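You operate a simulated robot arm through the tools that you are given. There is no shell and no other tool.

The job below is to be done with a simulated robot arm. You get a single attempt, and the scene is never put back.

Task
Slide the carriage clear, grease the bare track, then run the carriage back.
Fine: long teal brush, yellow pot; the brush goes back in its holder. Where these are worked on the way, their far stop is far enough and under half their travel is too little: runner carriage. A coat counts when it lies all over at full strength: go over it till it gets no stronger.

Only the result counts: the job must be done as asked and must still hold three seconds after the hand-in. Knocking over, shifting, dropping, spilling or breaking anything else fails it.

Robot
A 6-joint arm with a two-finger parallel gripper, fixed in place. Base frame: the origin is on the floor under the middle of its stand, x ahead of it, y to its left, z up. Lengths are in m, angles in degrees, forces in N, time in s.
With the tool pointing down near the work surface it reaches from about 0.3 to 0.66 m from the base axis. Its first joint turns from -115.0 to 115.0 degrees. Payload 3.43 kg.
The TCP is the grasp point between the finger pads, 0.034 m short of the fingertips. In the tool frame z runs along the fingers and y along their closing line. Largest opening 0.128 m; finger width 0.024, thickness 0.012; the body of the gripper, 0.048 by 0.13 m, starts 0.096 m behind the TCP.
Orientation is that of the tool frame in the base frame, as a unit quaternion [x, y, z, w]. With the fingers straight down and closing along the base's y, the tool's x points along the base's -x, its y along +y and its z along -z.

Tools
- The arm moves only by the tool apply_moves. Its argument "moves" is a list of rows, each a list of 7 numbers: the shift along the base's x, y, z in m, then the turn, a rotation vector about the base's x, y, z in degrees, then the gripper command, from -1 (fully open) to 1 (shut), values between in proportion. In form: [[dx, dy, dz, wx, wy, wz, hand], ...]. A call has 1 to 20 rows; each row shifts and turns the commanded pose from where the row before left it. Rows are played at 5 a second. More than 0.05 m and 8.6 degrees between two rows, or a gripper value outside its range, and nothing of the call is played. A pose out of reach is approached as far as the arm can. The call stops where the force on the tool passes 40 N (or 10 N more than at its start, if that is more) or the arm is blocked; 0.2 s more then pass. Each finger travels about 0.153 m/s and halts on what it meets, pressing with about 21 N; the grip force reading is that of the motor and also rises with nothing between the fingers. The clock runs only during rows and for 0.2 s after the last one: add rows that do not move to give the fingers time. It gives the time, the measured TCP pose, the force on the tool (base axes), the opening and the grip force at its end, in the units of the frame above (readings bear some noise), with the torque about the TCP (base axes, N m) and any sound that the robot's microphone picked up.
- Cameras (640 x 400 px; columns grow to the right, rows downward): "scene" is fixed at [0.4016, 0.5007, 1.7247]; the picture's right is [-0.93, -0.37, 0.00], its down [-0.34, 0.84, -0.43] and it looks along [0.16, -0.40, -0.90] (base axes); focal length 319 px, centre (320, 200). "wrist" rides on the gripper at [0.076, -0.011, -0.16] in the tool frame; the picture's right is [0.15, 0.99, 0.00], its down [-0.88, 0.13, -0.46] and it looks along [-0.45, 0.07, 0.89] (tool axes); focal length 234 px, centre (320, 200). There is no depth. A picture from a camera that has moved, and an enlarged one, comes with that camera's place and axes in the base frame and with its lens.
- grab_frame(camera): a new picture of that camera. No time passes.
- lift_body(by): slides the trunk up (or, below 0, down) by that many m; the arm rides with it, the base frame stays. It gives what a move gives, with no picture.
- inspect(camera, box): a new picture of the part [left, top, right, bottom] of that camera's present view, enlarged. No time passes.
- sign_off(): hands the job in; it is judged then, once.

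Nothing tells you positions but the pictures and the camera data. Unless the task says otherwise, let go and move clear before handing in.

The tools are called after "Emit:" by a JSON object that holds its "method" and its "body". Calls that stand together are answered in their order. apply_moves: Moves the arm, as the interface text tells. Its arguments: {"type":"object","properties":{"moves":{"type":"array","items":{"type":"array","items":{"type":"number"}}}},"required":["moves"]} The other tools are called the same way: lift_body (by) moves the trunk up or down; grab_frame (camera) takes a picture; inspect (camera, box) takes an enlarged picture of a part of a camera's view; sign_off () hands the job in.

At the start:

```text
t: 0.0
tool_pos: [0.3822, 0.2242, 1.2881]
tcp_rot: [0.0, 1.0, 0.0, 0.0]
wrist_force: [0.6, -0.3, -1.0]
ft_torque: [0.0, 0.01, -0.01]
width: 0.1282
finger_force: 0.0
trunk travel left (down, up): [-0.925, 0.065]
```

scene: 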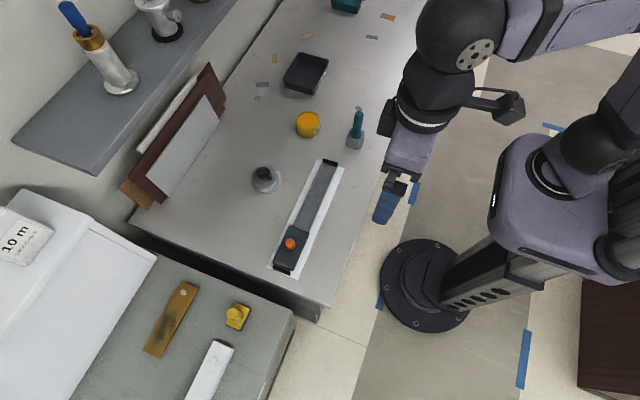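
wrist: 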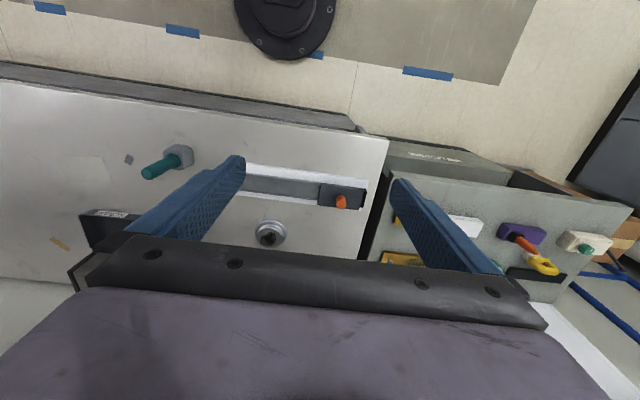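

I see a table with a track and a carriage (orange knob), a yellow pot, a teal-handled brush in a small holder, and other clutter. I'll look closer before moving anything.

Emit:
{"method": "inspect", "body": {"camera": "scene", "box": [240, 90, 400, 290]}}

Emit:
{"method": "inspect", "body": {"camera": "scene", "box": [280, 90, 380, 160]}}

Emit:
{"method": "inspect", "body": {"camera": "wrist", "box": [60, 100, 400, 280]}}

```text
2.00 times, centred on (320, 190) of scene
camera zoom: at [0.4016, 0.5007, 1.7247], right [-0.93, -0.37, 0.0], down [-0.34, 0.84, -0.43], along [0.16, -0.4, -0.9], focal length 638 px, centre (320, 220)
```

zoom: 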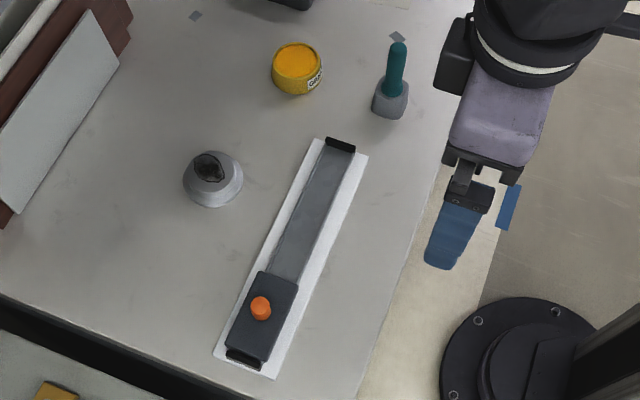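

```text
5.71 times, centred on (330, 125) of scene
camera zoom: at [0.4016, 0.5007, 1.7247], right [-0.93, -0.37, 0.0], down [-0.34, 0.84, -0.43], along [0.16, -0.4, -0.9], focal length 1823 px, centre (263, 629)
```

zoom: 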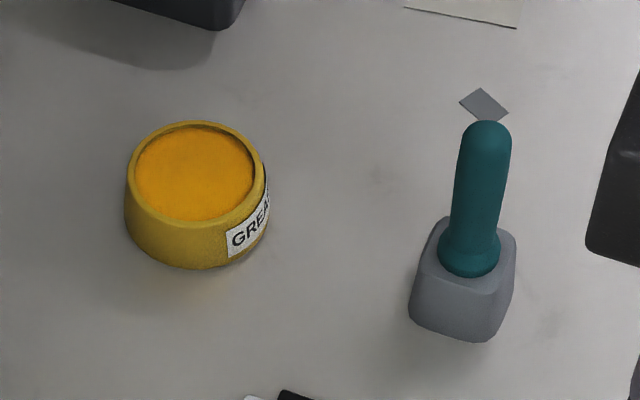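

```text
1.88 times, centred on (230, 190) of wrist
camera zoom: at [0.3066, 0.2111, 1.4483], right [-0.15, 0.99, 0.0], down [0.88, 0.13, 0.46], along [0.45, 0.07, -0.89], focal length 441 px, centre (489, 219)
```

zoom: 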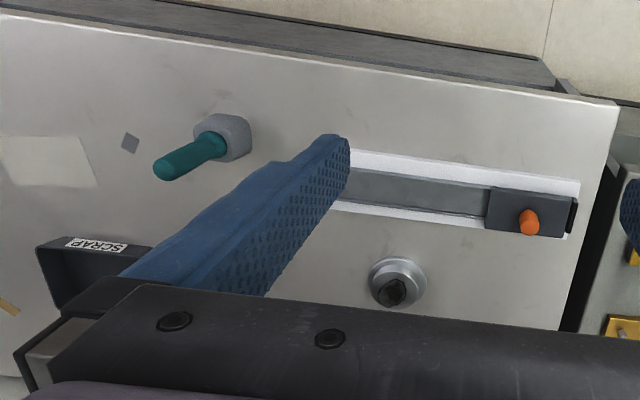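

The track runs along y at roughly x≈0.56, with the carriage at the +y end. The brush holder is near (0.52,-0.08) and the yellow pot near (0.67,-0.07). I'll move the arm over at its current height to get better wrist views.

Emit:
{"method": "apply_moves", "body": {"moves": [[0, -0.04, 0, 0, 0, 0, -1], [0, -0.04, 0, 0, 0, 0, -1], [0, -0.04, 0, 0, 0, 0, -1], [0, -0.04, 0, 0, 0, 0, -1], [0, -0.04, 0, 0, 0, 0, -1], [0, -0.04, 0, 0, 0, 0, -1], [0, 0, 0, 0, 0, 0, -1]]}}

Emit:
{"method": "grab_frame", "body": {"camera": "wrist"}}

Emit:
{"method": "grab_frame", "body": {"camera": "scene"}}

```text
t: 1.6
tool_pos: [0.3798, -0.0159, 1.2882]
tcp_rot: [0.0, 1.0, -0.001, 0.0]
wrist_force: [-0.1, 0.7, 0.0]
ft_torque: [0.0, -0.03, 0.01]
width: 0.1283
finger_force: 0.0
trunk travel left (down, up): [-0.925, 0.065]
```

```text
taken
camera wrist: at [0.3055, -0.0284, 1.4489], right [-0.15, 0.99, 0.0], down [0.88, 0.13, 0.46], along [0.45, 0.07, -0.89], focal length 234 px, centre (320, 200)
```

wrist: 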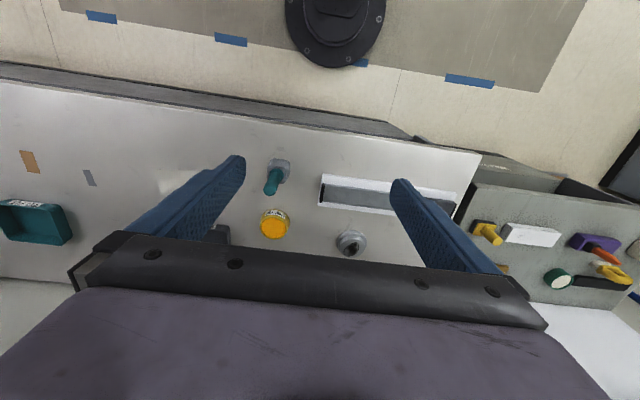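

```text
taken
```

scene: 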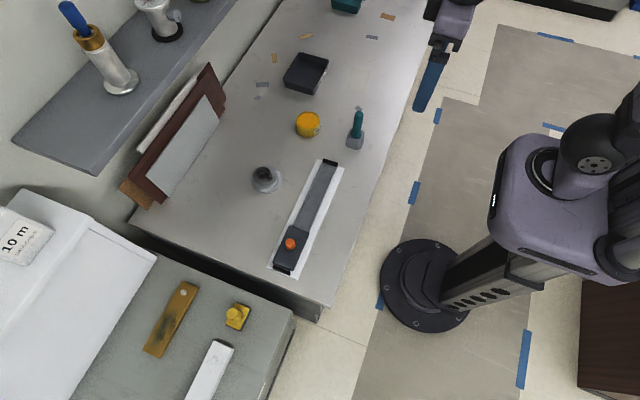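

The view now shows the brush, the pot, the track and a grey conical thing. I'll zoom in on these.

Emit:
{"method": "inspect", "body": {"camera": "wrist", "box": [230, 130, 400, 260]}}

Emit:
{"method": "inspect", "body": {"camera": "wrist", "box": [440, 190, 640, 320]}}

Emit:
{"method": "inspect", "body": {"camera": "scene", "box": [260, 145, 350, 290]}}

```text
3.08 times, centred on (315, 195) of wrist
camera zoom: at [0.3055, -0.0284, 1.4489], right [-0.15, 0.99, 0.0], down [0.88, 0.13, 0.46], along [0.45, 0.07, -0.89], focal length 720 px, centre (335, 215)
```

zoom: 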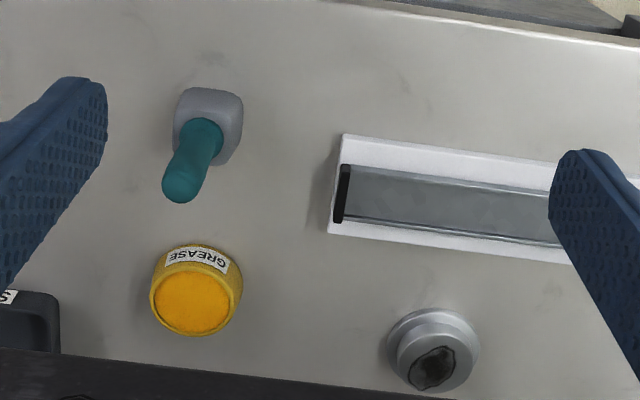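

```text
3.08 times, centred on (540, 255) of wrist
camera zoom: at [0.3055, -0.0284, 1.4489], right [-0.15, 0.99, 0.0], down [0.88, 0.13, 0.46], along [0.45, 0.07, -0.89], focal length 720 px, centre (-357, 31)
```

zoom: 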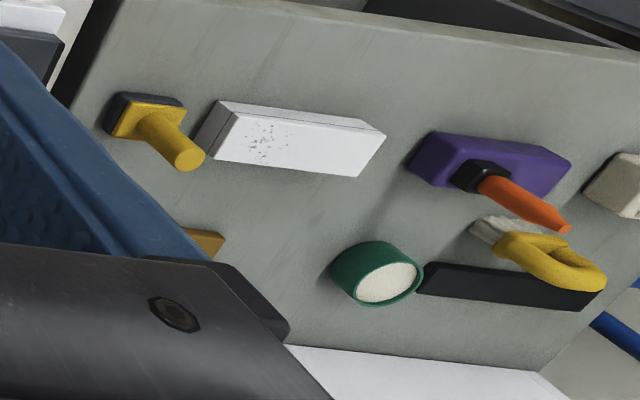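

```text
2.76 times, centred on (305, 218) of scene
camera zoom: at [0.4016, 0.5007, 1.7247], right [-0.93, -0.37, 0.0], down [-0.34, 0.84, -0.43], along [0.16, -0.4, -0.9], focal length 880 px, centre (361, 152)
```

zoom: 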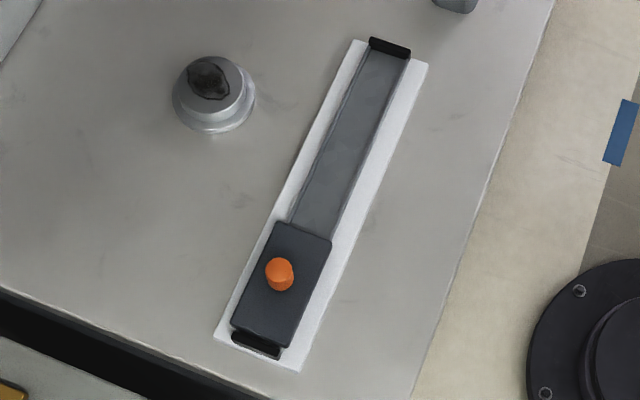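

Triangulating puts the table at about z≈0.88. I'll lower the trunk a bit for closer views.

Emit:
{"method": "lift_body", "body": {"by": -0.15}}

Emit:
{"method": "grab_frame", "body": {"camera": "wrist"}}

Emit:
{"method": "grab_frame", "body": {"camera": "scene"}}

```text
t: 3.4
tool_pos: [0.3814, -0.0165, 1.1396]
tcp_rot: [0.0, 1.0, 0.0, 0.0]
wrist_force: [0.0, -0.3, 0.5]
ft_torque: [-0.02, -0.02, 0.01]
width: 0.1279
finger_force: 0.1
trunk travel left (down, up): [-0.775, 0.215]
```

```text
taken
camera wrist: at [0.3056, -0.0288, 1.2989], right [-0.15, 0.99, 0.0], down [0.88, 0.13, 0.46], along [0.45, 0.07, -0.89], focal length 234 px, centre (320, 200)
```

wrist: 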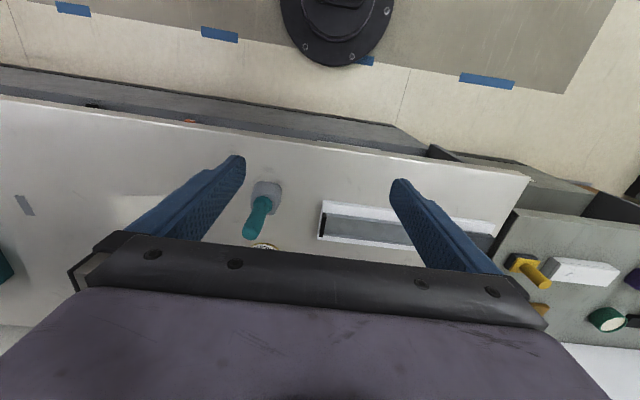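

```text
taken
```

scene: 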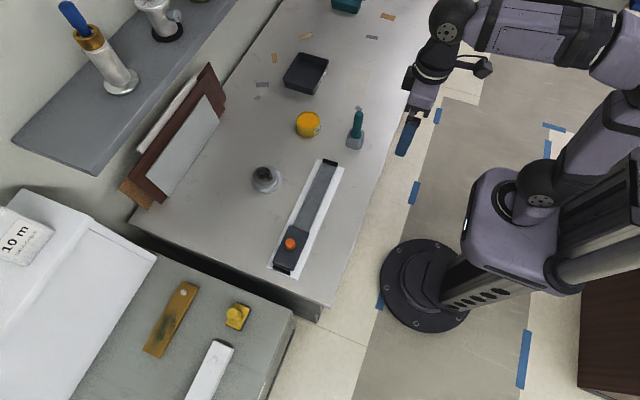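

Next I'll move above the carriage for a close view.

Emit:
{"method": "apply_moves", "body": {"moves": [[0.015, 0.045, 0, 0, 0, 0, -1], [0.015, 0.045, 0, 0, 0, 0, -1], [0.015, 0.045, 0, 0, 0, 0, -1], [0.015, 0.045, 0, 0, 0, 0, -1], [0.015, 0.045, 0, 0, 0, 0, -1], [0.015, 0.045, 0, 0, 0, 0, -1], [0, 0, 0, 0, 0, 0, -1], [0, 0, 0, 0, 0, 0, -1]]}}

Emit:
{"method": "grab_frame", "body": {"camera": "wrist"}}

Emit:
{"method": "grab_frame", "body": {"camera": "scene"}}

```text
t: 5.2
tool_pos: [0.469, 0.2533, 1.1396]
tcp_rot: [0.0, 1.0, 0.0, 0.0]
wrist_force: [0.3, 0.6, -0.7]
ft_torque: [0.0, 0.0, 0.01]
width: 0.1282
finger_force: 0.1
trunk travel left (down, up): [-0.775, 0.215]
```

```text
taken
camera wrist: at [0.394, 0.2416, 1.2992], right [-0.15, 0.99, 0.0], down [0.88, 0.13, 0.46], along [0.45, 0.07, -0.89], focal length 234 px, centre (320, 200)
```

wrist: 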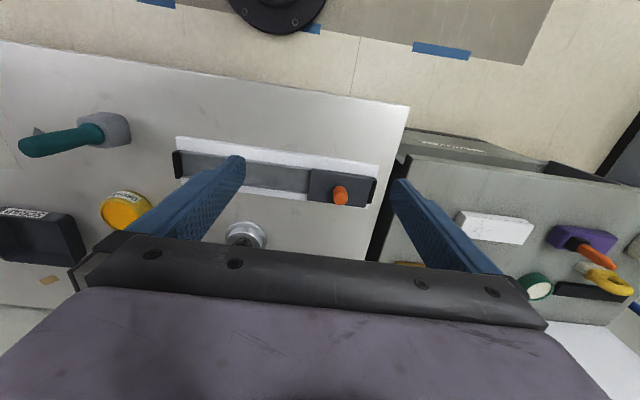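

```text
taken
```

scene: 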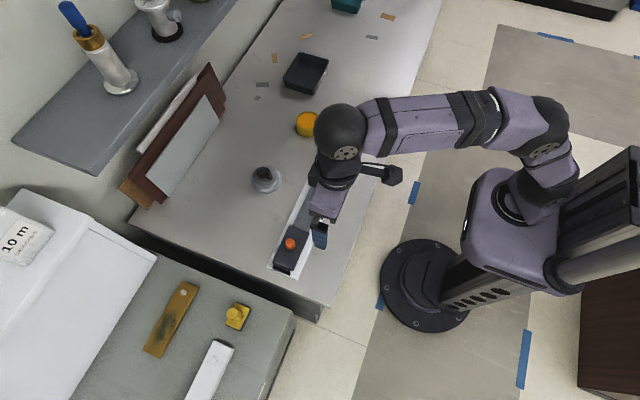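

Emit:
{"method": "inspect", "body": {"camera": "wrist", "box": [160, 100, 420, 260]}}

Emit:
{"method": "inspect", "body": {"camera": "wrist", "box": [0, 80, 200, 240]}}

```text
2.46 times, centred on (290, 180) of wrist
camera zoom: at [0.394, 0.2416, 1.2992], right [-0.15, 0.99, 0.0], down [0.88, 0.13, 0.46], along [0.45, 0.07, -0.89], focal length 576 px, centre (394, 249)
```

zoom: 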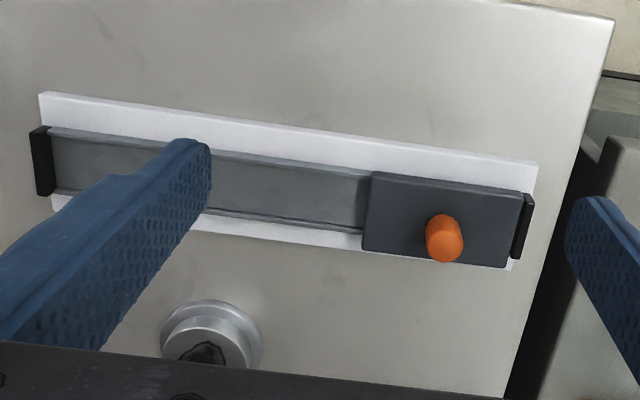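

```text
2.50 times, centred on (100, 160) of wrist
camera zoom: at [0.394, 0.2416, 1.2992], right [-0.15, 0.99, 0.0], down [0.88, 0.13, 0.46], along [0.45, 0.07, -0.89], focal length 585 px, centre (870, 300)
```

zoom: 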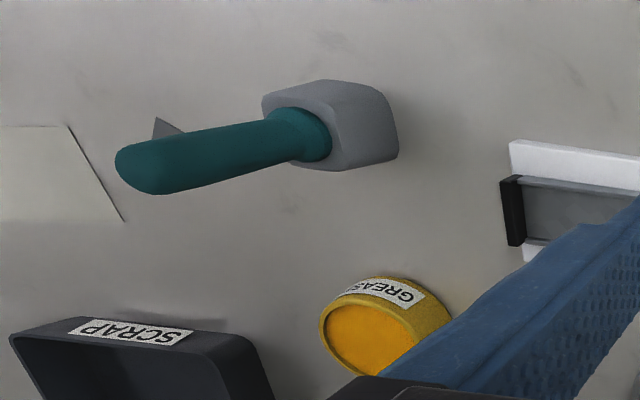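

The knob is near (0.56, 0.30) with its top at z≈0.96. I'll move above it and check alignment.

Emit:
{"method": "apply_moves", "body": {"moves": [[0.03, 0.015, -0.02, 0, 0, 0, -1], [0.03, 0.015, -0.03, 0, 0, 0, -1], [0.031, 0.017, -0.03, 0, 0, 0, -1], [0, 0, -0.03, 0, 0, 0, -0.5], [0, 0, 0, 0, 0, 0, -0.5], [0, 0, 0, 0, 0, 0, -0.5]]}}

Emit:
{"method": "grab_frame", "body": {"camera": "wrist"}}

Emit:
{"method": "inspect", "body": {"camera": "scene", "box": [240, 150, 400, 290]}}

```text
t: 6.5
tool_pos: [0.545, 0.2905, 1.0224]
tcp_rot: [-0.001, 1.0, 0.0, -0.001]
wrist_force: [0.2, 0.4, 0.2]
ft_torque: [-0.01, 0.01, 0.03]
width: 0.096
finger_force: 0.0
out of reach, approached as far as the arm can: row 3
trunk travel left (down, up): [-0.775, 0.215]
```

```text
taken
camera wrist: at [0.4698, 0.2775, 1.1833], right [-0.15, 0.99, 0.0], down [0.88, 0.13, 0.46], along [0.45, 0.07, -0.89], focal length 234 px, centre (320, 200)
```

wrist: 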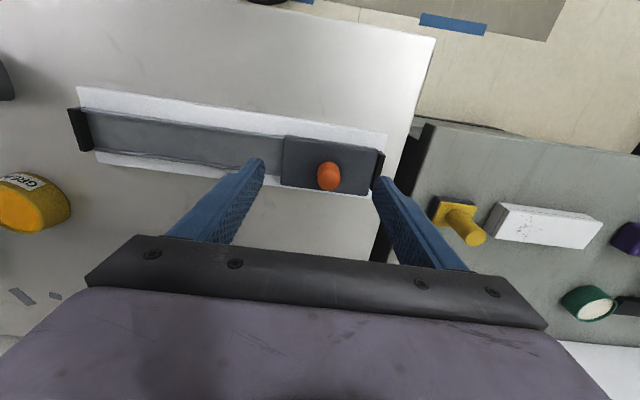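

```text
2.86 times, centred on (320, 220) of scene
camera zoom: at [0.4016, 0.5007, 1.7247], right [-0.93, -0.37, 0.0], down [-0.34, 0.84, -0.43], along [0.16, -0.4, -0.9], focal length 912 px, centre (320, 143)
```

zoom: 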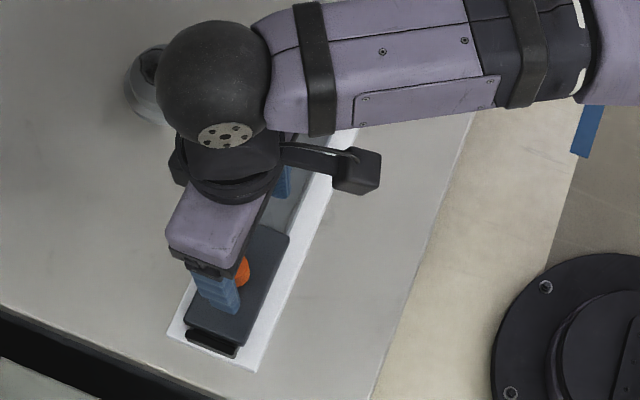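

The arm runs out of reach at this trunk height. I'll pull in, raise the arm, lower the trunk further and see if the reach improves.

Emit:
{"method": "apply_moves", "body": {"moves": [[-0.03, 0, 0.03, 0, 0, 0, -0.5], [-0.03, 0, 0.04, 0, 0, 0, -0.5], [-0.03, 0, 0.04, 0, 0, 0, -0.5], [0, 0, 0.04, 0, 0, 0, -0.5], [0, 0, 0, 0, 0, 0, -0.5]]}}

Emit:
{"method": "lift_body", "body": {"by": -0.15}}

Emit:
{"method": "apply_moves", "body": {"moves": [[0.04, 0, 0, 0, 0, 0, -0.5], [0.04, 0, 0, 0, 0, 0, -0.5], [0.02, 0, 0, 0, 0, 0, -0.5], [0.02, 0, 0, 0, 0, 0, -0.5], [0, 0, 0, 0, 0, 0, -0.5]]}}

Emit:
{"method": "grab_frame", "body": {"camera": "scene"}}

```text
t: 7.8
tool_pos: [0.4544, 0.2904, 1.1711]
tcp_rot: [0.0, 1.0, 0.0, 0.0]
wrist_force: [0.6, -0.1, -0.3]
ft_torque: [0.01, -0.04, -0.01]
width: 0.0959
finger_force: 0.2
trunk travel left (down, up): [-0.775, 0.215]
```

```text
t: 9.5
tool_pos: [0.4553, 0.2902, 1.0203]
tcp_rot: [0.0, 1.0, 0.0, -0.001]
wrist_force: [-0.1, 0.2, 0.0]
ft_torque: [-0.03, -0.03, 0.0]
width: 0.096
finger_force: 0.1
trunk travel left (down, up): [-0.625, 0.365]
```

```text
t: 10.7
tool_pos: [0.5174, 0.2626, 0.9898]
tcp_rot: [0.0, 1.0, 0.0, 0.0]
wrist_force: [-0.6, -0.1, -0.3]
ft_torque: [0.02, -0.05, 0.0]
width: 0.0959
finger_force: 0.0
out of reach, approached as far as the arm can: row 1, 2, 3, 4
trunk travel left (down, up): [-0.625, 0.365]
```

```text
taken
```

scene: 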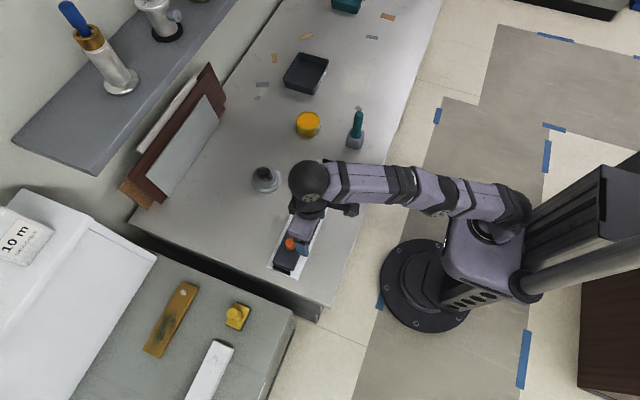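

Lowering made reach worse, so the shoulder should be higher. I'll retract and raise the trunk back up.

Emit:
{"method": "apply_moves", "body": {"moves": [[-0.04, 0, 0.0, 0, 0, 0, -0.5], [-0.04, 0, 0.0, 0, 0, 0, -0.5], [0, 0, 0, 0, 0, 0, -0.5]]}}

Emit:
{"method": "lift_body", "body": {"by": 0.3}}

```text
t: 11.5
tool_pos: [0.4344, 0.2622, 0.9888]
tcp_rot: [0.0, 1.0, 0.0, 0.0]
wrist_force: [0.1, -0.1, 0.2]
ft_torque: [0.01, 0.04, 0.03]
width: 0.0962
finger_force: 0.0
trunk travel left (down, up): [-0.625, 0.365]
```

```text
t: 14.5
tool_pos: [0.4339, 0.2616, 1.2882]
tcp_rot: [-0.001, 1.0, 0.001, -0.001]
wrist_force: [-0.5, -0.2, 0.3]
ft_torque: [-0.01, 0.02, -0.04]
width: 0.0958
finger_force: 0.0
trunk travel left (down, up): [-0.925, 0.065]
```

Emit:
{"method": "apply_moves", "body": {"moves": [[0, 0, -0.05, 0, 0, 0, -0.5], [0, 0, -0.05, 0, 0, 0, -0.5], [0, 0, -0.05, 0, 0, 0, -0.5], [0, 0, -0.05, 0, 0, 0, -0.5], [0.03, 0.01, -0.03, 0, 0, 0, -0.5], [0.03, 0.01, -0.02, 0, 0, 0, -0.5], [0.03, 0.01, 0, 0, 0, 0, -0.5], [0.03, 0.008, 0, 0, 0, 0, -0.5], [0, 0, 0, 0, 0, 0, -0.5]]}}

Emit:
{"method": "grab_frame", "body": {"camera": "wrist"}}

Emit:
{"method": "inspect", "body": {"camera": "scene", "box": [240, 150, 400, 290]}}

```text
t: 16.5
tool_pos: [0.5542, 0.3012, 1.0379]
tcp_rot: [0.0, 1.0, 0.0, 0.0]
wrist_force: [0.5, -0.1, 0.1]
ft_torque: [0.0, -0.04, 0.0]
width: 0.096
finger_force: 0.1
trunk travel left (down, up): [-0.925, 0.065]
```

```text
taken
camera wrist: at [0.4779, 0.2873, 1.198], right [-0.15, 0.99, 0.0], down [0.88, 0.13, 0.46], along [0.45, 0.07, -0.89], focal length 234 px, centre (320, 200)
```

wrist: 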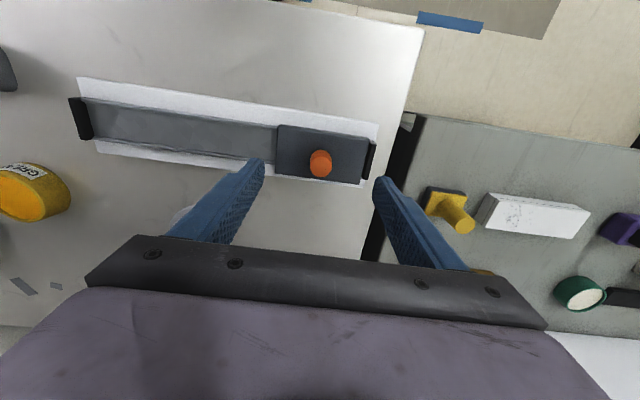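

```text
2.86 times, centred on (320, 220) of scene
camera zoom: at [0.4016, 0.5007, 1.7247], right [-0.93, -0.37, 0.0], down [-0.34, 0.84, -0.43], along [0.16, -0.4, -0.9], focal length 912 px, centre (320, 143)
```

zoom: 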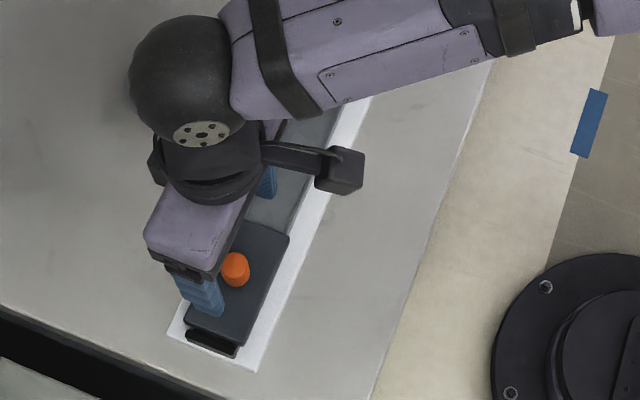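

Emit:
{"method": "inspect", "body": {"camera": "wrist", "box": [260, 100, 400, 200]}}

Emit:
{"method": "inspect", "body": {"camera": "wrist", "box": [60, 60, 280, 200]}}

```text
4.00 times, centred on (330, 150) of wrist
camera zoom: at [0.4779, 0.2873, 1.198], right [-0.15, 0.99, 0.0], down [0.88, 0.13, 0.46], along [0.45, 0.07, -0.89], focal length 937 px, centre (280, 400)
```

zoom: 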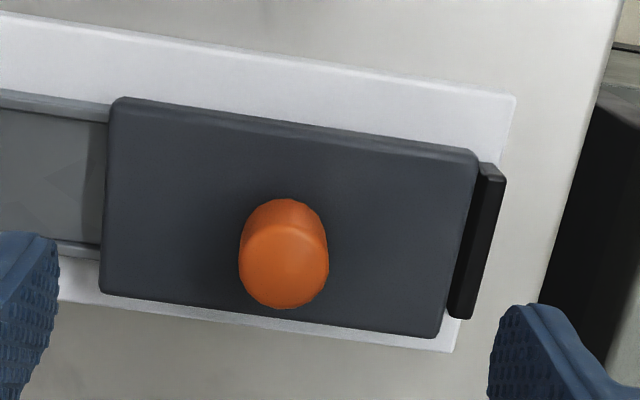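

```text
2.86 times, centred on (170, 130) of wrist
camera zoom: at [0.4779, 0.2873, 1.198], right [-0.15, 0.99, 0.0], down [0.88, 0.13, 0.46], along [0.45, 0.07, -0.89], focal length 669 px, centre (749, 400)
```

zoom: 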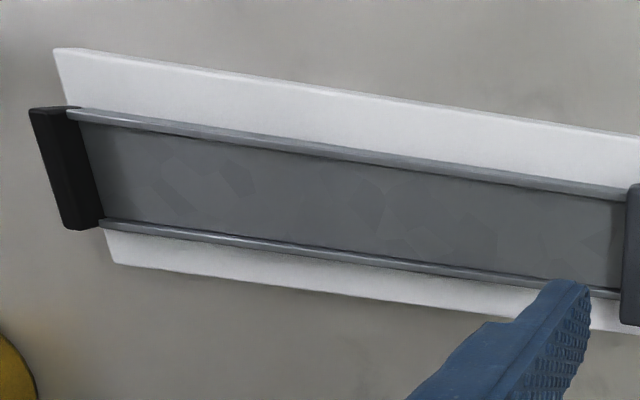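

The knob is well centred under the gripper. I'll narrow the opening and descend partway.

Emit:
{"method": "apply_moves", "body": {"moves": [[0.005, 0, 0, 0, 0, 0, 0.1], [0, 0, -0.02, 0, 0, 0, 0.1], [0, 0, -0.02, 0, 0, 0, 0.1], [0, 0, -0.01, 0, 0, 0, 0.1], [0, 0, 0, 0, 0, 0, 0.1]]}}

Emit:
{"method": "inspect", "body": {"camera": "wrist", "box": [240, 100, 400, 240]}}

Emit:
{"method": "inspect", "body": {"camera": "scene", "box": [260, 210, 340, 280]}}

```text
t: 17.7
tool_pos: [0.5572, 0.3003, 0.988]
tcp_rot: [0.001, 1.0, 0.0, 0.0]
wrist_force: [0.1, 0.2, -0.4]
ft_torque: [0.02, 0.0, 0.02]
width: 0.0576
finger_force: 0.0
trunk travel left (down, up): [-0.925, 0.065]
```

```text
2.86 times, centred on (320, 170) of wrist
camera zoom: at [0.4813, 0.2869, 1.1481], right [-0.15, 0.99, 0.0], down [0.88, 0.13, 0.46], along [0.45, 0.07, -0.89], focal length 669 px, centre (320, 286)
```

zoom: 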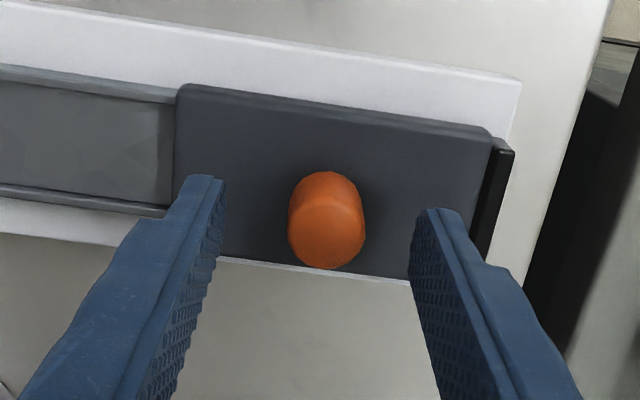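

```text
5.71 times, centred on (300, 245) of scene
camera zoom: at [0.4016, 0.5007, 1.7247], right [-0.93, -0.37, 0.0], down [-0.34, 0.84, -0.43], along [0.16, -0.4, -0.9], focal length 1823 px, centre (434, -57)
```

zoom: 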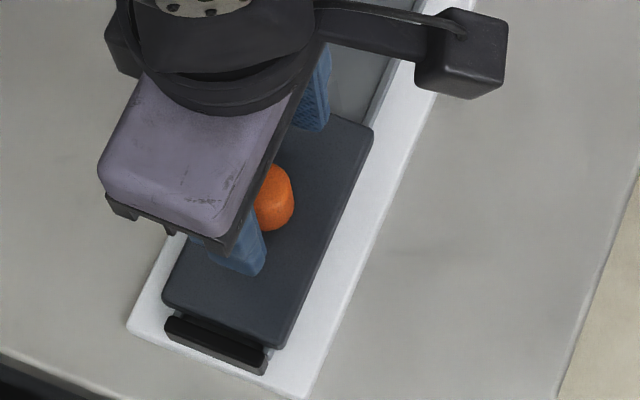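

Emit:
{"method": "apply_moves", "body": {"moves": [[0.002, 0, -0.008, 0, 0, 0, 0.1], [0, 0, -0.006, 0, 0, 0, 0.1], [0, 0, 0, 0, 0, 0, 0.1]]}}

Emit:
{"method": "inspect", "body": {"camera": "wrist", "box": [240, 100, 400, 240]}}

Emit:
{"method": "inspect", "body": {"camera": "scene", "box": [260, 210, 340, 280]}}

```text
t: 18.5
tool_pos: [0.5605, 0.2997, 0.974]
tcp_rot: [0.0, 1.0, -0.001, 0.0]
wrist_force: [0.2, 0.6, -0.7]
ft_torque: [0.0, -0.01, 0.01]
width: 0.0574
finger_force: 0.1
trunk travel left (down, up): [-0.925, 0.065]
```

```text
2.86 times, centred on (320, 170) of wrist
camera zoom: at [0.4852, 0.287, 1.134], right [-0.15, 0.99, 0.0], down [0.88, 0.13, 0.46], along [0.45, 0.07, -0.89], focal length 669 px, centre (320, 286)
```

zoom: 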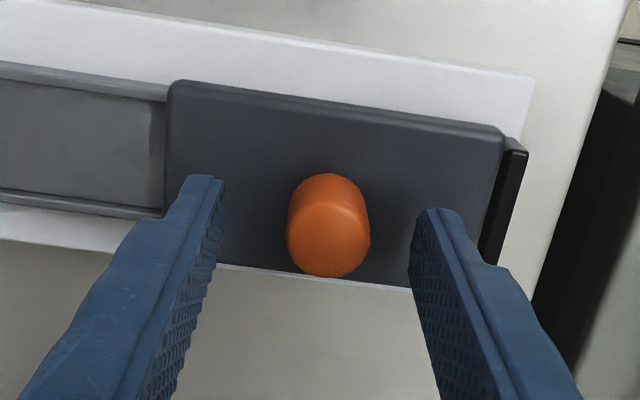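

```text
5.71 times, centred on (300, 245) of scene
camera zoom: at [0.4016, 0.5007, 1.7247], right [-0.93, -0.37, 0.0], down [-0.34, 0.84, -0.43], along [0.16, -0.4, -0.9], focal length 1823 px, centre (434, -57)
```

zoom: 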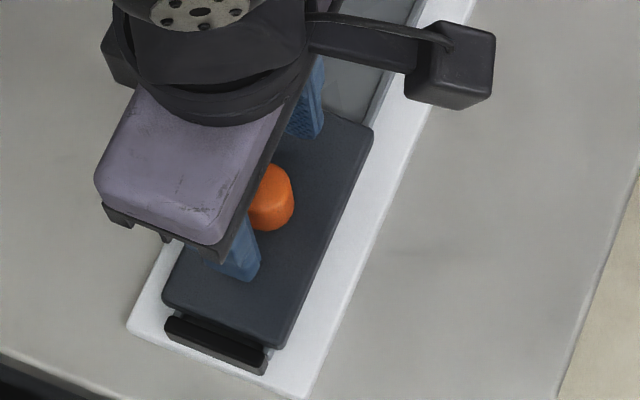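

The fingertips straddle the knob with about 20 mm of overlap. Closing on it now.

Emit:
{"method": "apply_moves", "body": {"moves": [[0, 0, 0, 0, 0, 0, 0.5], [0, 0, 0, 0, 0, 0, 0.8], [0, 0, 0, 0, 0, 0, 1], [0, 0, 0, 0, 0, 0, 1]]}}

Emit:
{"method": "inspect", "body": {"camera": "wrist", "box": [240, 100, 400, 240]}}

```text
t: 19.5
tool_pos: [0.5608, 0.3001, 0.9729]
tcp_rot: [0.0, 1.0, 0.0, 0.001]
wrist_force: [1.2, 3.4, -0.2]
ft_torque: [-0.26, -0.12, 0.0]
width: 0.0243
finger_force: 45.3
trunk travel left (down, up): [-0.925, 0.065]
```

```text
2.86 times, centred on (320, 170) of wrist
camera zoom: at [0.4851, 0.2877, 1.1341], right [-0.15, 0.99, 0.0], down [0.88, 0.13, 0.46], along [0.45, 0.07, -0.89], focal length 669 px, centre (320, 286)
```

zoom: 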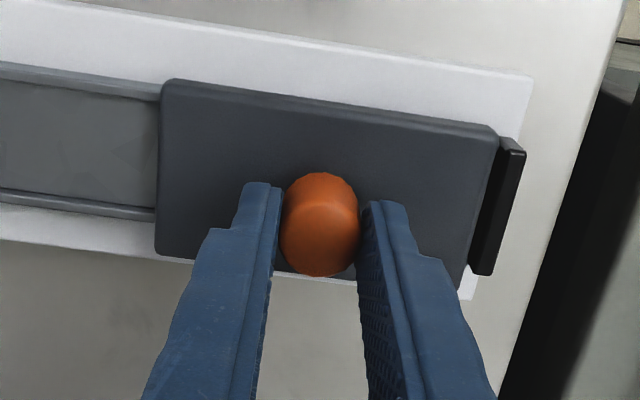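

Gripped. I'll slide the carriage along -y and watch the forces.

Emit:
{"method": "apply_moves", "body": {"moves": [[0, -0.01, 0, 0, 0, 0, 1], [0, -0.015, 0, 0, 0, 0, 1], [0, -0.015, 0, 0, 0, 0, 1], [0, 0, 0, 0, 0, 0, 1]]}}

Emit:
{"method": "inspect", "body": {"camera": "wrist", "box": [160, 60, 480, 260]}}

Emit:
{"method": "inspect", "body": {"camera": "scene", "box": [240, 150, 400, 290]}}

```text
t: 20.5
tool_pos: [0.5608, 0.2608, 0.9731]
tcp_rot: [0.001, 1.0, -0.001, 0.0]
wrist_force: [-3.8, 4.0, -6.1]
ft_torque: [0.63, -0.8, -0.06]
width: 0.0246
finger_force: 45.2
trunk travel left (down, up): [-0.925, 0.065]
```

```text
2.00 times, centred on (320, 160) of wrist
camera zoom: at [0.4854, 0.2473, 1.1343], right [-0.15, 0.99, 0.0], down [0.88, 0.13, 0.45], along [0.45, 0.07, -0.89], focal length 468 px, centre (320, 280)
```

zoom: 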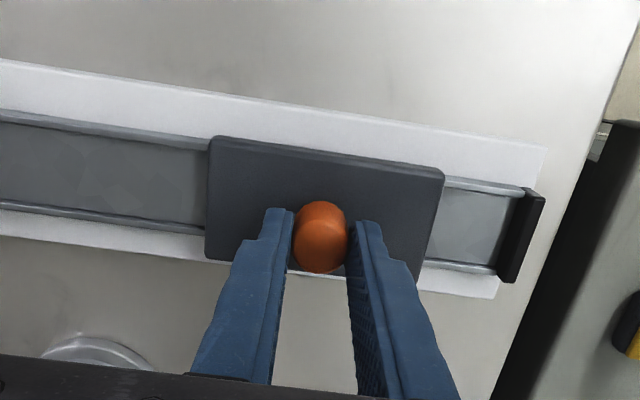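

```text
2.86 times, centred on (320, 220) of scene
camera zoom: at [0.4016, 0.5007, 1.7247], right [-0.93, -0.37, 0.0], down [-0.34, 0.84, -0.43], along [0.16, -0.4, -0.9], focal length 912 px, centre (320, 143)
```

zoom: 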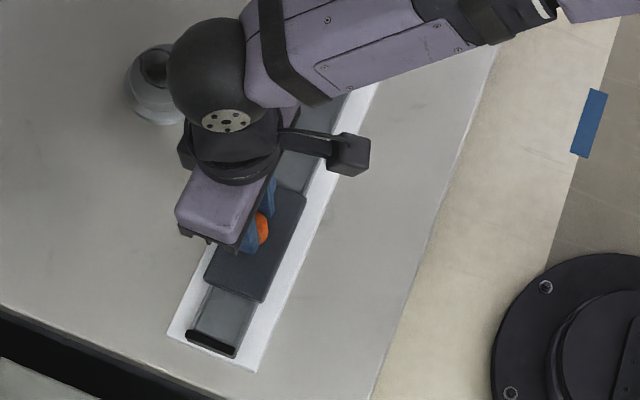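

The carriage slides easily, so I'll keep going toward the -y stop.

Emit:
{"method": "apply_moves", "body": {"moves": [[0, -0.02, 0, 0, 0, 0, 1], [0, -0.02, 0, 0, 0, 0, 1], [0, -0.02, 0, 0, 0, 0, 1], [0, -0.02, 0, 0, 0, 0, 1], [0, -0.02, 0, 0, 0, 0, 1], [0, -0.02, 0, 0, 0, 0, 1], [0, 0, 0, 0, 0, 0, 1]]}}

Emit:
{"method": "inspect", "body": {"camera": "wrist", "box": [160, 60, 480, 260]}}

Emit:
{"method": "inspect", "body": {"camera": "scene", "box": [240, 130, 400, 290]}}

```text
t: 22.1
tool_pos: [0.5605, 0.1418, 0.9729]
tcp_rot: [0.0, 1.0, 0.0, 0.001]
wrist_force: [1.9, 2.1, -2.4]
ft_torque: [0.46, -0.06, -0.01]
width: 0.0245
finger_force: 45.2
trunk travel left (down, up): [-0.925, 0.065]
```

```text
2.00 times, centred on (320, 160) of wrist
camera zoom: at [0.485, 0.1284, 1.1341], right [-0.15, 0.99, 0.0], down [0.88, 0.13, 0.46], along [0.45, 0.07, -0.89], focal length 468 px, centre (320, 280)
```

zoom: 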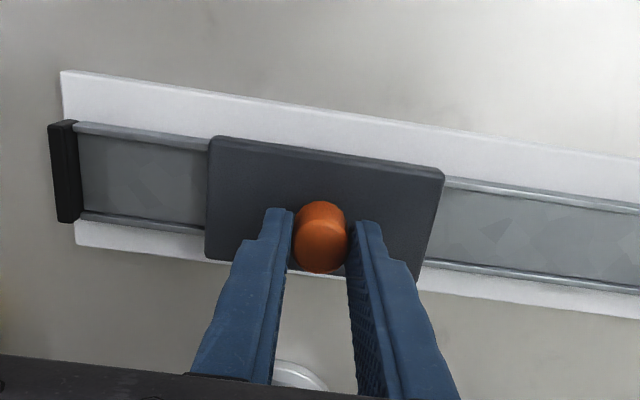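

```text
2.50 times, centred on (320, 210) of scene
camera zoom: at [0.4016, 0.5007, 1.7247], right [-0.93, -0.37, 0.0], down [-0.34, 0.84, -0.43], along [0.16, -0.4, -0.9], focal length 798 px, centre (320, 175)
```

zoom: 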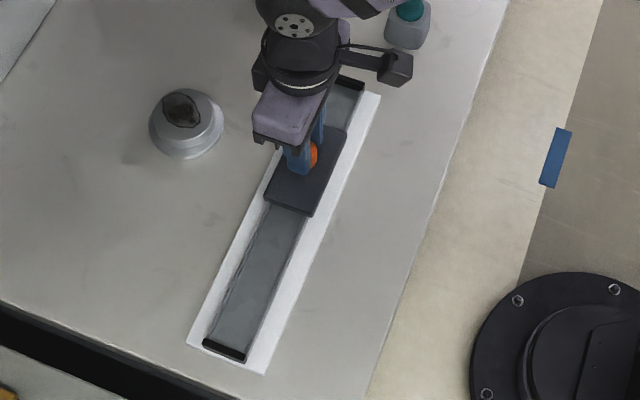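

Emit:
{"method": "apply_moves", "body": {"moves": [[0, -0.015, 0, 0, 0, 0, 1], [0, -0.015, 0, 0, 0, 0, 1], [0, -0.01, 0, 0, 0, 0, 1], [0, -0.005, 0, 0, 0, 0, 1], [0, 0, 0, 0, 0, 0, 1]]}}

Emit:
{"method": "inspect", "body": {"camera": "wrist", "box": [160, 60, 480, 260]}}

```text
t: 23.3
tool_pos: [0.5606, 0.095, 0.9743]
tcp_rot: [-0.001, 1.0, 0.0, -0.001]
wrist_force: [0.7, 4.8, -8.3]
ft_torque: [0.55, -0.4, -0.06]
width: 0.0243
finger_force: 44.3
trunk travel left (down, up): [-0.925, 0.065]
```

```text
2.00 times, centred on (320, 160) of wrist
camera zoom: at [0.4854, 0.0827, 1.1344], right [-0.15, 0.99, 0.0], down [0.88, 0.13, 0.45], along [0.45, 0.07, -0.89], focal length 468 px, centre (320, 280)
```

zoom: 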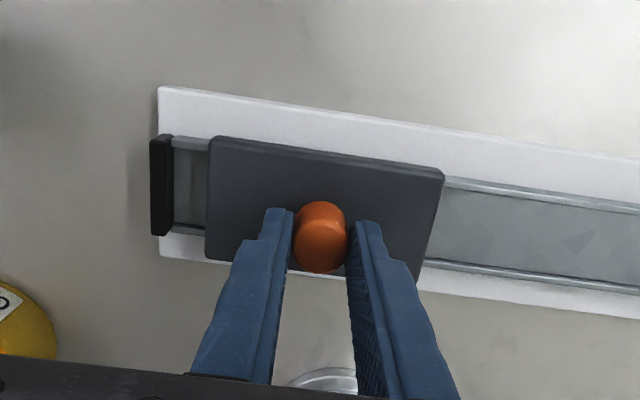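

Emit:
{"method": "apply_moves", "body": {"moves": [[0, -0.005, 0, 0, 0, 0, 1], [0, -0.004, 0, 0, 0, 0, 1], [0, -0.003, 0, 0, 0, 0, 1], [0, 0, 0, 0, 0, 0, 1]]}}

Emit:
{"method": "inspect", "body": {"camera": "wrist", "box": [160, 60, 480, 260]}}

```text
t: 24.3
tool_pos: [0.5607, 0.0842, 0.9735]
tcp_rot: [0.0, 1.0, -0.001, -0.001]
wrist_force: [-3.2, 5.2, -12.5]
ft_torque: [0.6, -0.23, 0.02]
width: 0.0241
finger_force: 44.6
trunk travel left (down, up): [-0.925, 0.065]
```

```text
2.00 times, centred on (320, 160) of wrist
camera zoom: at [0.4857, 0.0718, 1.1345], right [-0.15, 0.99, 0.0], down [0.88, 0.13, 0.45], along [0.45, 0.07, -0.89], focal length 468 px, centre (320, 280)
```

zoom: 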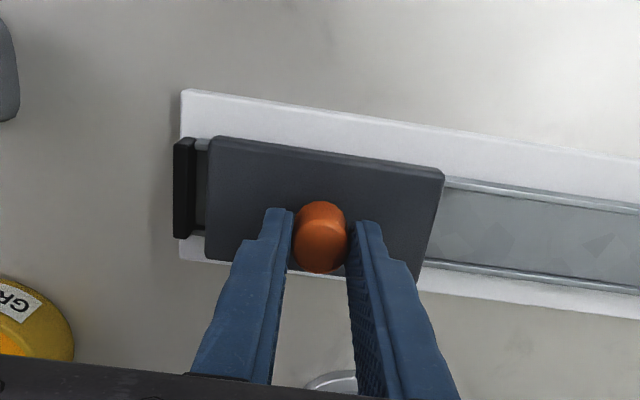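

Emit:
{"method": "apply_moves", "body": {"moves": [[0, -0.003, -0.001, 0, 0, 0, 1], [0, -0.002, 0, 0, 0, 0, 1], [0, -0.002, 0, 0, 0, 0, 1], [0, 0, 0, 0, 0, 0, 1]]}}

Emit:
{"method": "inspect", "body": {"camera": "wrist", "box": [200, 80, 360, 180]}}

```text
t: 25.3
tool_pos: [0.5605, 0.078, 0.974]
tcp_rot: [0.0, 1.0, 0.0, 0.0]
wrist_force: [-5.2, 8.3, -4.6]
ft_torque: [0.79, 0.7, 0.02]
width: 0.0243
finger_force: 45.4
trunk travel left (down, up): [-0.925, 0.065]
```

```text
4.00 times, centred on (280, 130) of wrist
camera zoom: at [0.4851, 0.0652, 1.1343], right [-0.15, 0.99, 0.0], down [0.88, 0.13, 0.46], along [0.45, 0.07, -0.89], focal length 937 px, centre (480, 480)
```

zoom: 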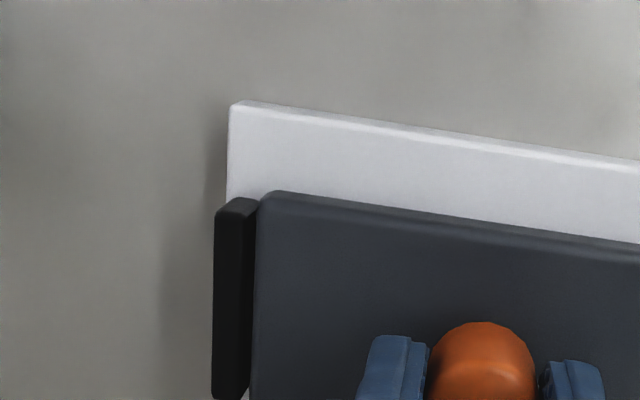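

The carriage is practically at the far stop. One last small push, then I'll release.

Emit:
{"method": "apply_moves", "body": {"moves": [[0, -0.002, 0, 0, 0, 0, 1], [0, -0.002, 0, 0, 0, 0, 1], [0, 0, 0, 0, 0, 0, 1]]}}

Emit:
{"method": "inspect", "body": {"camera": "wrist", "box": [200, 80, 360, 180]}}

```text
t: 26.1
tool_pos: [0.5599, 0.0764, 0.9735]
tcp_rot: [0.0, 1.0, 0.0, 0.001]
wrist_force: [-5.4, 25.1, -1.2]
ft_torque: [0.15, 0.92, 0.16]
width: 0.0244
finger_force: 44.6
trunk travel left (down, up): [-0.925, 0.065]
```

```text
4.00 times, centred on (280, 130) of wrist
camera zoom: at [0.4849, 0.0649, 1.1342], right [-0.15, 0.99, 0.0], down [0.88, 0.13, 0.46], along [0.45, 0.07, -0.89], focal length 937 px, centre (480, 480)
```

zoom: 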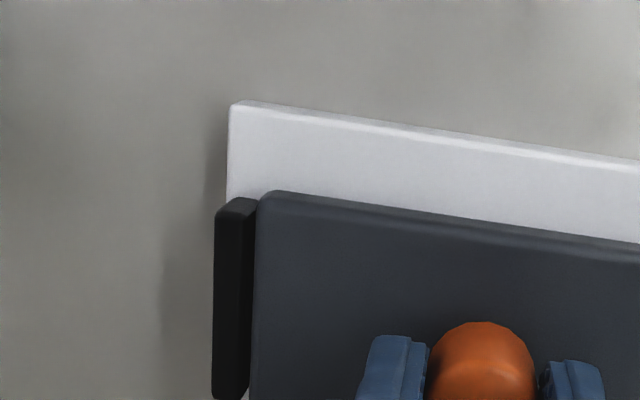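

At the stop, with 25 N of contact. I'll relieve it slightly, release and rise.

Emit:
{"method": "apply_moves", "body": {"moves": [[0, 0.002, 0, 0, 0, 0, 1], [0, 0, 0, 0, 0, 0, 0.5], [0, 0, 0, 0, 0, 0, 0.1], [0, 0, 0, 0, 0, 0, 0.1], [0, 0, 0.02, 0, 0, 0, 0.1], [0, 0, 0.04, 0, 0, 0, 0.1], [0, 0, 0.05, 0, 0, 0, 0.1], [0, 0, 0.05, 0, 0, 0, -0.3], [-0.05, 0.0, 0.0, 0, 0, 0, -0.3], [-0.05, 0.0, 0.0, 0, 0, 0, -0.3], [0, 0, 0, 0, 0, 0, -0.3]]}}

Emit:
{"method": "grab_frame", "body": {"camera": "wrist"}}

Emit:
{"method": "grab_frame", "body": {"camera": "scene"}}

```text
t: 28.5
tool_pos: [0.4606, 0.073, 1.1325]
tcp_rot: [0.0, 1.0, 0.0, 0.0]
wrist_force: [0.0, 0.1, -0.3]
ft_torque: [0.01, 0.01, 0.01]
width: 0.0833
finger_force: 0.1
trunk travel left (down, up): [-0.925, 0.065]
```

```text
taken
camera wrist: at [0.3849, 0.0601, 1.2922], right [-0.15, 0.99, 0.0], down [0.88, 0.13, 0.46], along [0.45, 0.07, -0.89], focal length 234 px, centre (320, 200)
```

wrist: 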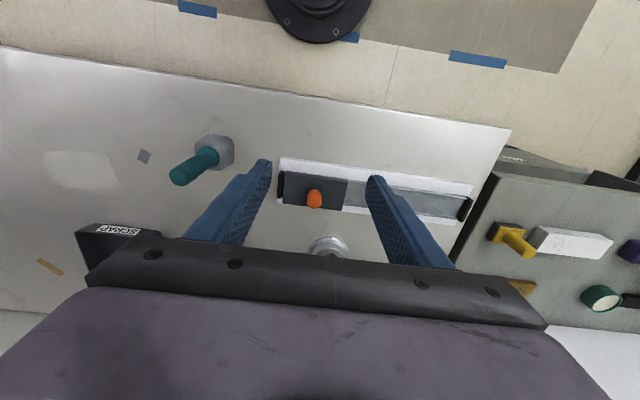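

```text
taken
```

scene: 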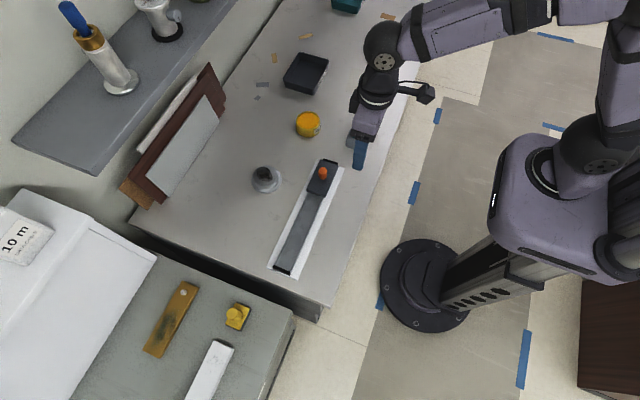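

The carriage stays at the far stop. Now a view of the bared track, then the brush.

Emit:
{"method": "apply_moves", "body": {"moves": [[0.02, 0.045, -0.01, 0, 0, 0, -1], [0.02, 0.045, -0.01, 0, 0, 0, -1], [0, 0.045, -0.02, 0, 0, 0, -1], [0, 0, 0, 0, 0, 0, -1], [0, 0, 0, 0, 0, 0, -1]]}}

Emit:
{"method": "inspect", "body": {"camera": "wrist", "box": [160, 80, 440, 240]}}

Emit:
{"method": "inspect", "body": {"camera": "scene", "box": [255, 150, 355, 290]}}

```text
refused: row 1 steps farther than a row can; nothing moved
```

```text
2.29 times, centred on (300, 160) of wrist
camera zoom: at [0.3849, 0.0601, 1.2922], right [-0.15, 0.99, 0.0], down [0.88, 0.13, 0.46], along [0.45, 0.07, -0.89], focal length 535 px, centre (366, 291)
```

zoom: 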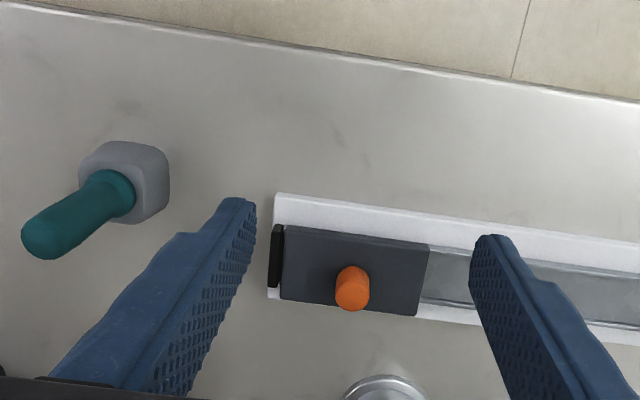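

```text
2.86 times, centred on (305, 220) of scene
camera zoom: at [0.4016, 0.5007, 1.7247], right [-0.93, -0.37, 0.0], down [-0.34, 0.84, -0.43], along [0.16, -0.4, -0.9], focal length 912 px, centre (363, 143)
```

zoom: 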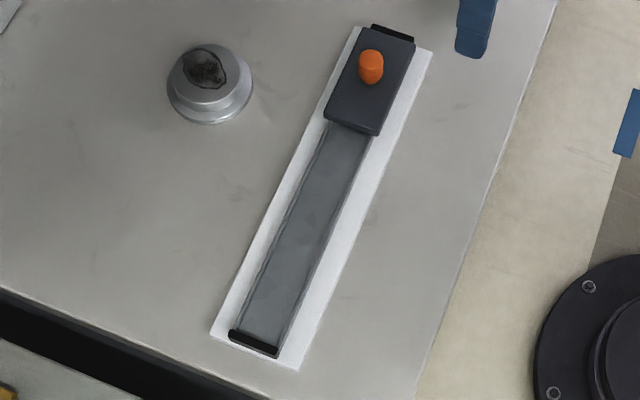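

Emit:
{"method": "apply_moves", "body": {"moves": [[0.015, 0.045, -0.01, 0, 0, 0, -1], [0.015, 0.045, -0.01, 0, 0, 0, -1], [0.015, 0.045, -0.01, 0, 0, 0, -1], [0.0, 0.02, -0.03, 0, 0, 0, -1], [0, 0, 0, 0, 0, 0, -1]]}}

Emit:
{"method": "grab_frame", "body": {"camera": "wrist"}}

Emit:
{"method": "inspect", "body": {"camera": "wrist", "box": [220, 80, 420, 200]}}

```text
t: 29.7
tool_pos: [0.5047, 0.2268, 1.0732]
tcp_rot: [0.0, 1.0, 0.0, 0.0]
wrist_force: [1.9, 0.2, -0.4]
ft_torque: [0.0, 0.01, -0.03]
width: 0.1281
finger_force: 0.1
trunk travel left (down, up): [-0.925, 0.065]
```

```text
taken
camera wrist: at [0.429, 0.216, 1.2334], right [-0.15, 0.99, 0.0], down [0.88, 0.13, 0.46], along [0.45, 0.07, -0.89], focal length 234 px, centre (320, 200)
```

wrist: 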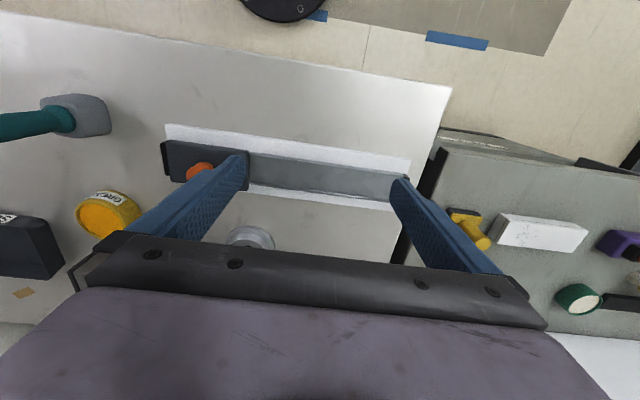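

```text
3.20 times, centred on (320, 140) of wrist
camera zoom: at [0.429, 0.216, 1.2334], right [-0.15, 0.99, 0.0], down [0.88, 0.13, 0.46], along [0.45, 0.07, -0.89], focal length 749 px, centre (320, 392)
```

zoom: 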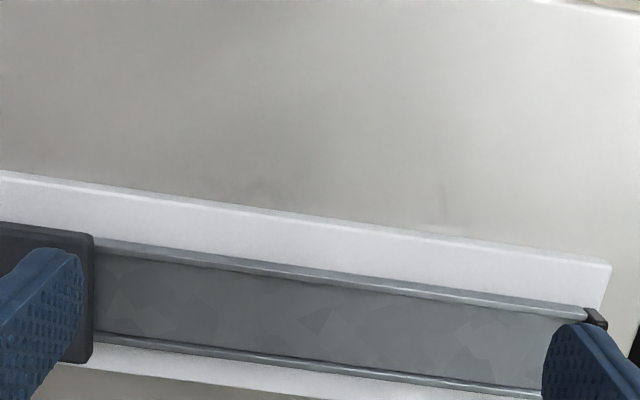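

The bed is about 0.037 wide and bare from y≈0.135 to 0.35. The brush handle top looks to be near (0.52,-0.10,1.016). I'll move closer to the brush to measure it.

Emit:
{"method": "apply_moves", "body": {"moves": [[-0.01, -0.035, 0.03, 0, 0, 0, -1], [-0.01, -0.045, 0.01, 0, 0, 0, -1], [-0.01, -0.045, 0, 0, 0, 0, -1], [-0.01, -0.045, 0, 0, 0, 0, -1], [-0.01, -0.045, 0, 0, 0, 0, -1], [-0.01, -0.045, 0, 0, 0, 0, -1], [-0.01, -0.045, 0, 0, 0, 0, -1], [0, -0.022, 0, 0, 0, 0, -1], [0, 0, 0, 0, 0, 0, -1]]}}

Emit:
{"method": "grab_frame", "body": {"camera": "wrist"}}

Emit:
{"method": "inspect", "body": {"camera": "scene", "box": [280, 80, 400, 180]}}

```text
t: 31.7
tool_pos: [0.4368, -0.1007, 1.114]
tcp_rot: [0.001, 1.0, 0.0, 0.0]
wrist_force: [-0.8, -0.3, 0.1]
ft_torque: [0.02, 0.01, 0.02]
width: 0.128
finger_force: 0.0
trunk travel left (down, up): [-0.925, 0.065]
```

```text
taken
camera wrist: at [0.3614, -0.1128, 1.2753], right [-0.15, 0.99, 0.0], down [0.88, 0.13, 0.46], along [0.45, 0.07, -0.89], focal length 234 px, centre (320, 200)
```

wrist: 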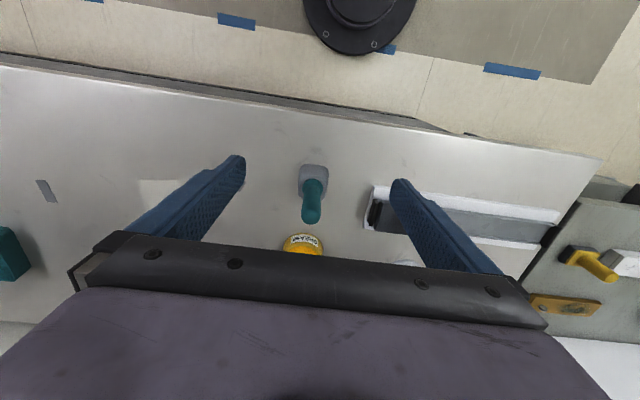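

```text
4.00 times, centred on (340, 130) of scene
camera zoom: at [0.4016, 0.5007, 1.7247], right [-0.93, -0.37, 0.0], down [-0.34, 0.84, -0.43], along [0.16, -0.4, -0.9], focal length 1276 px, centre (240, 480)
```

zoom: 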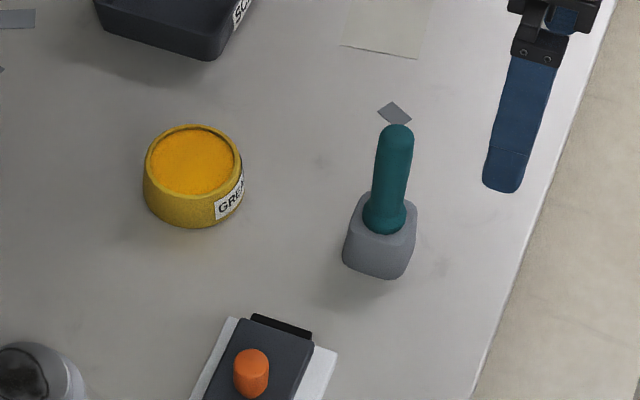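

Emit:
{"method": "inspect", "body": {"camera": "wrist", "box": [250, 140, 390, 240]}}

```text
4.00 times, centred on (320, 190) of wrist
camera zoom: at [0.3614, -0.1128, 1.2753], right [-0.15, 0.99, 0.0], down [0.88, 0.13, 0.46], along [0.45, 0.07, -0.89], focal length 937 px, centre (320, 240)
```

zoom: 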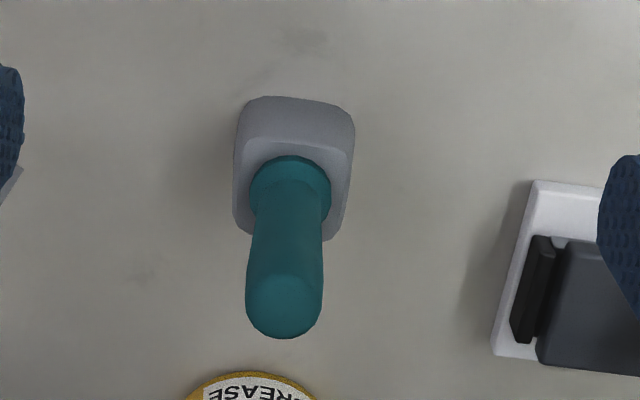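

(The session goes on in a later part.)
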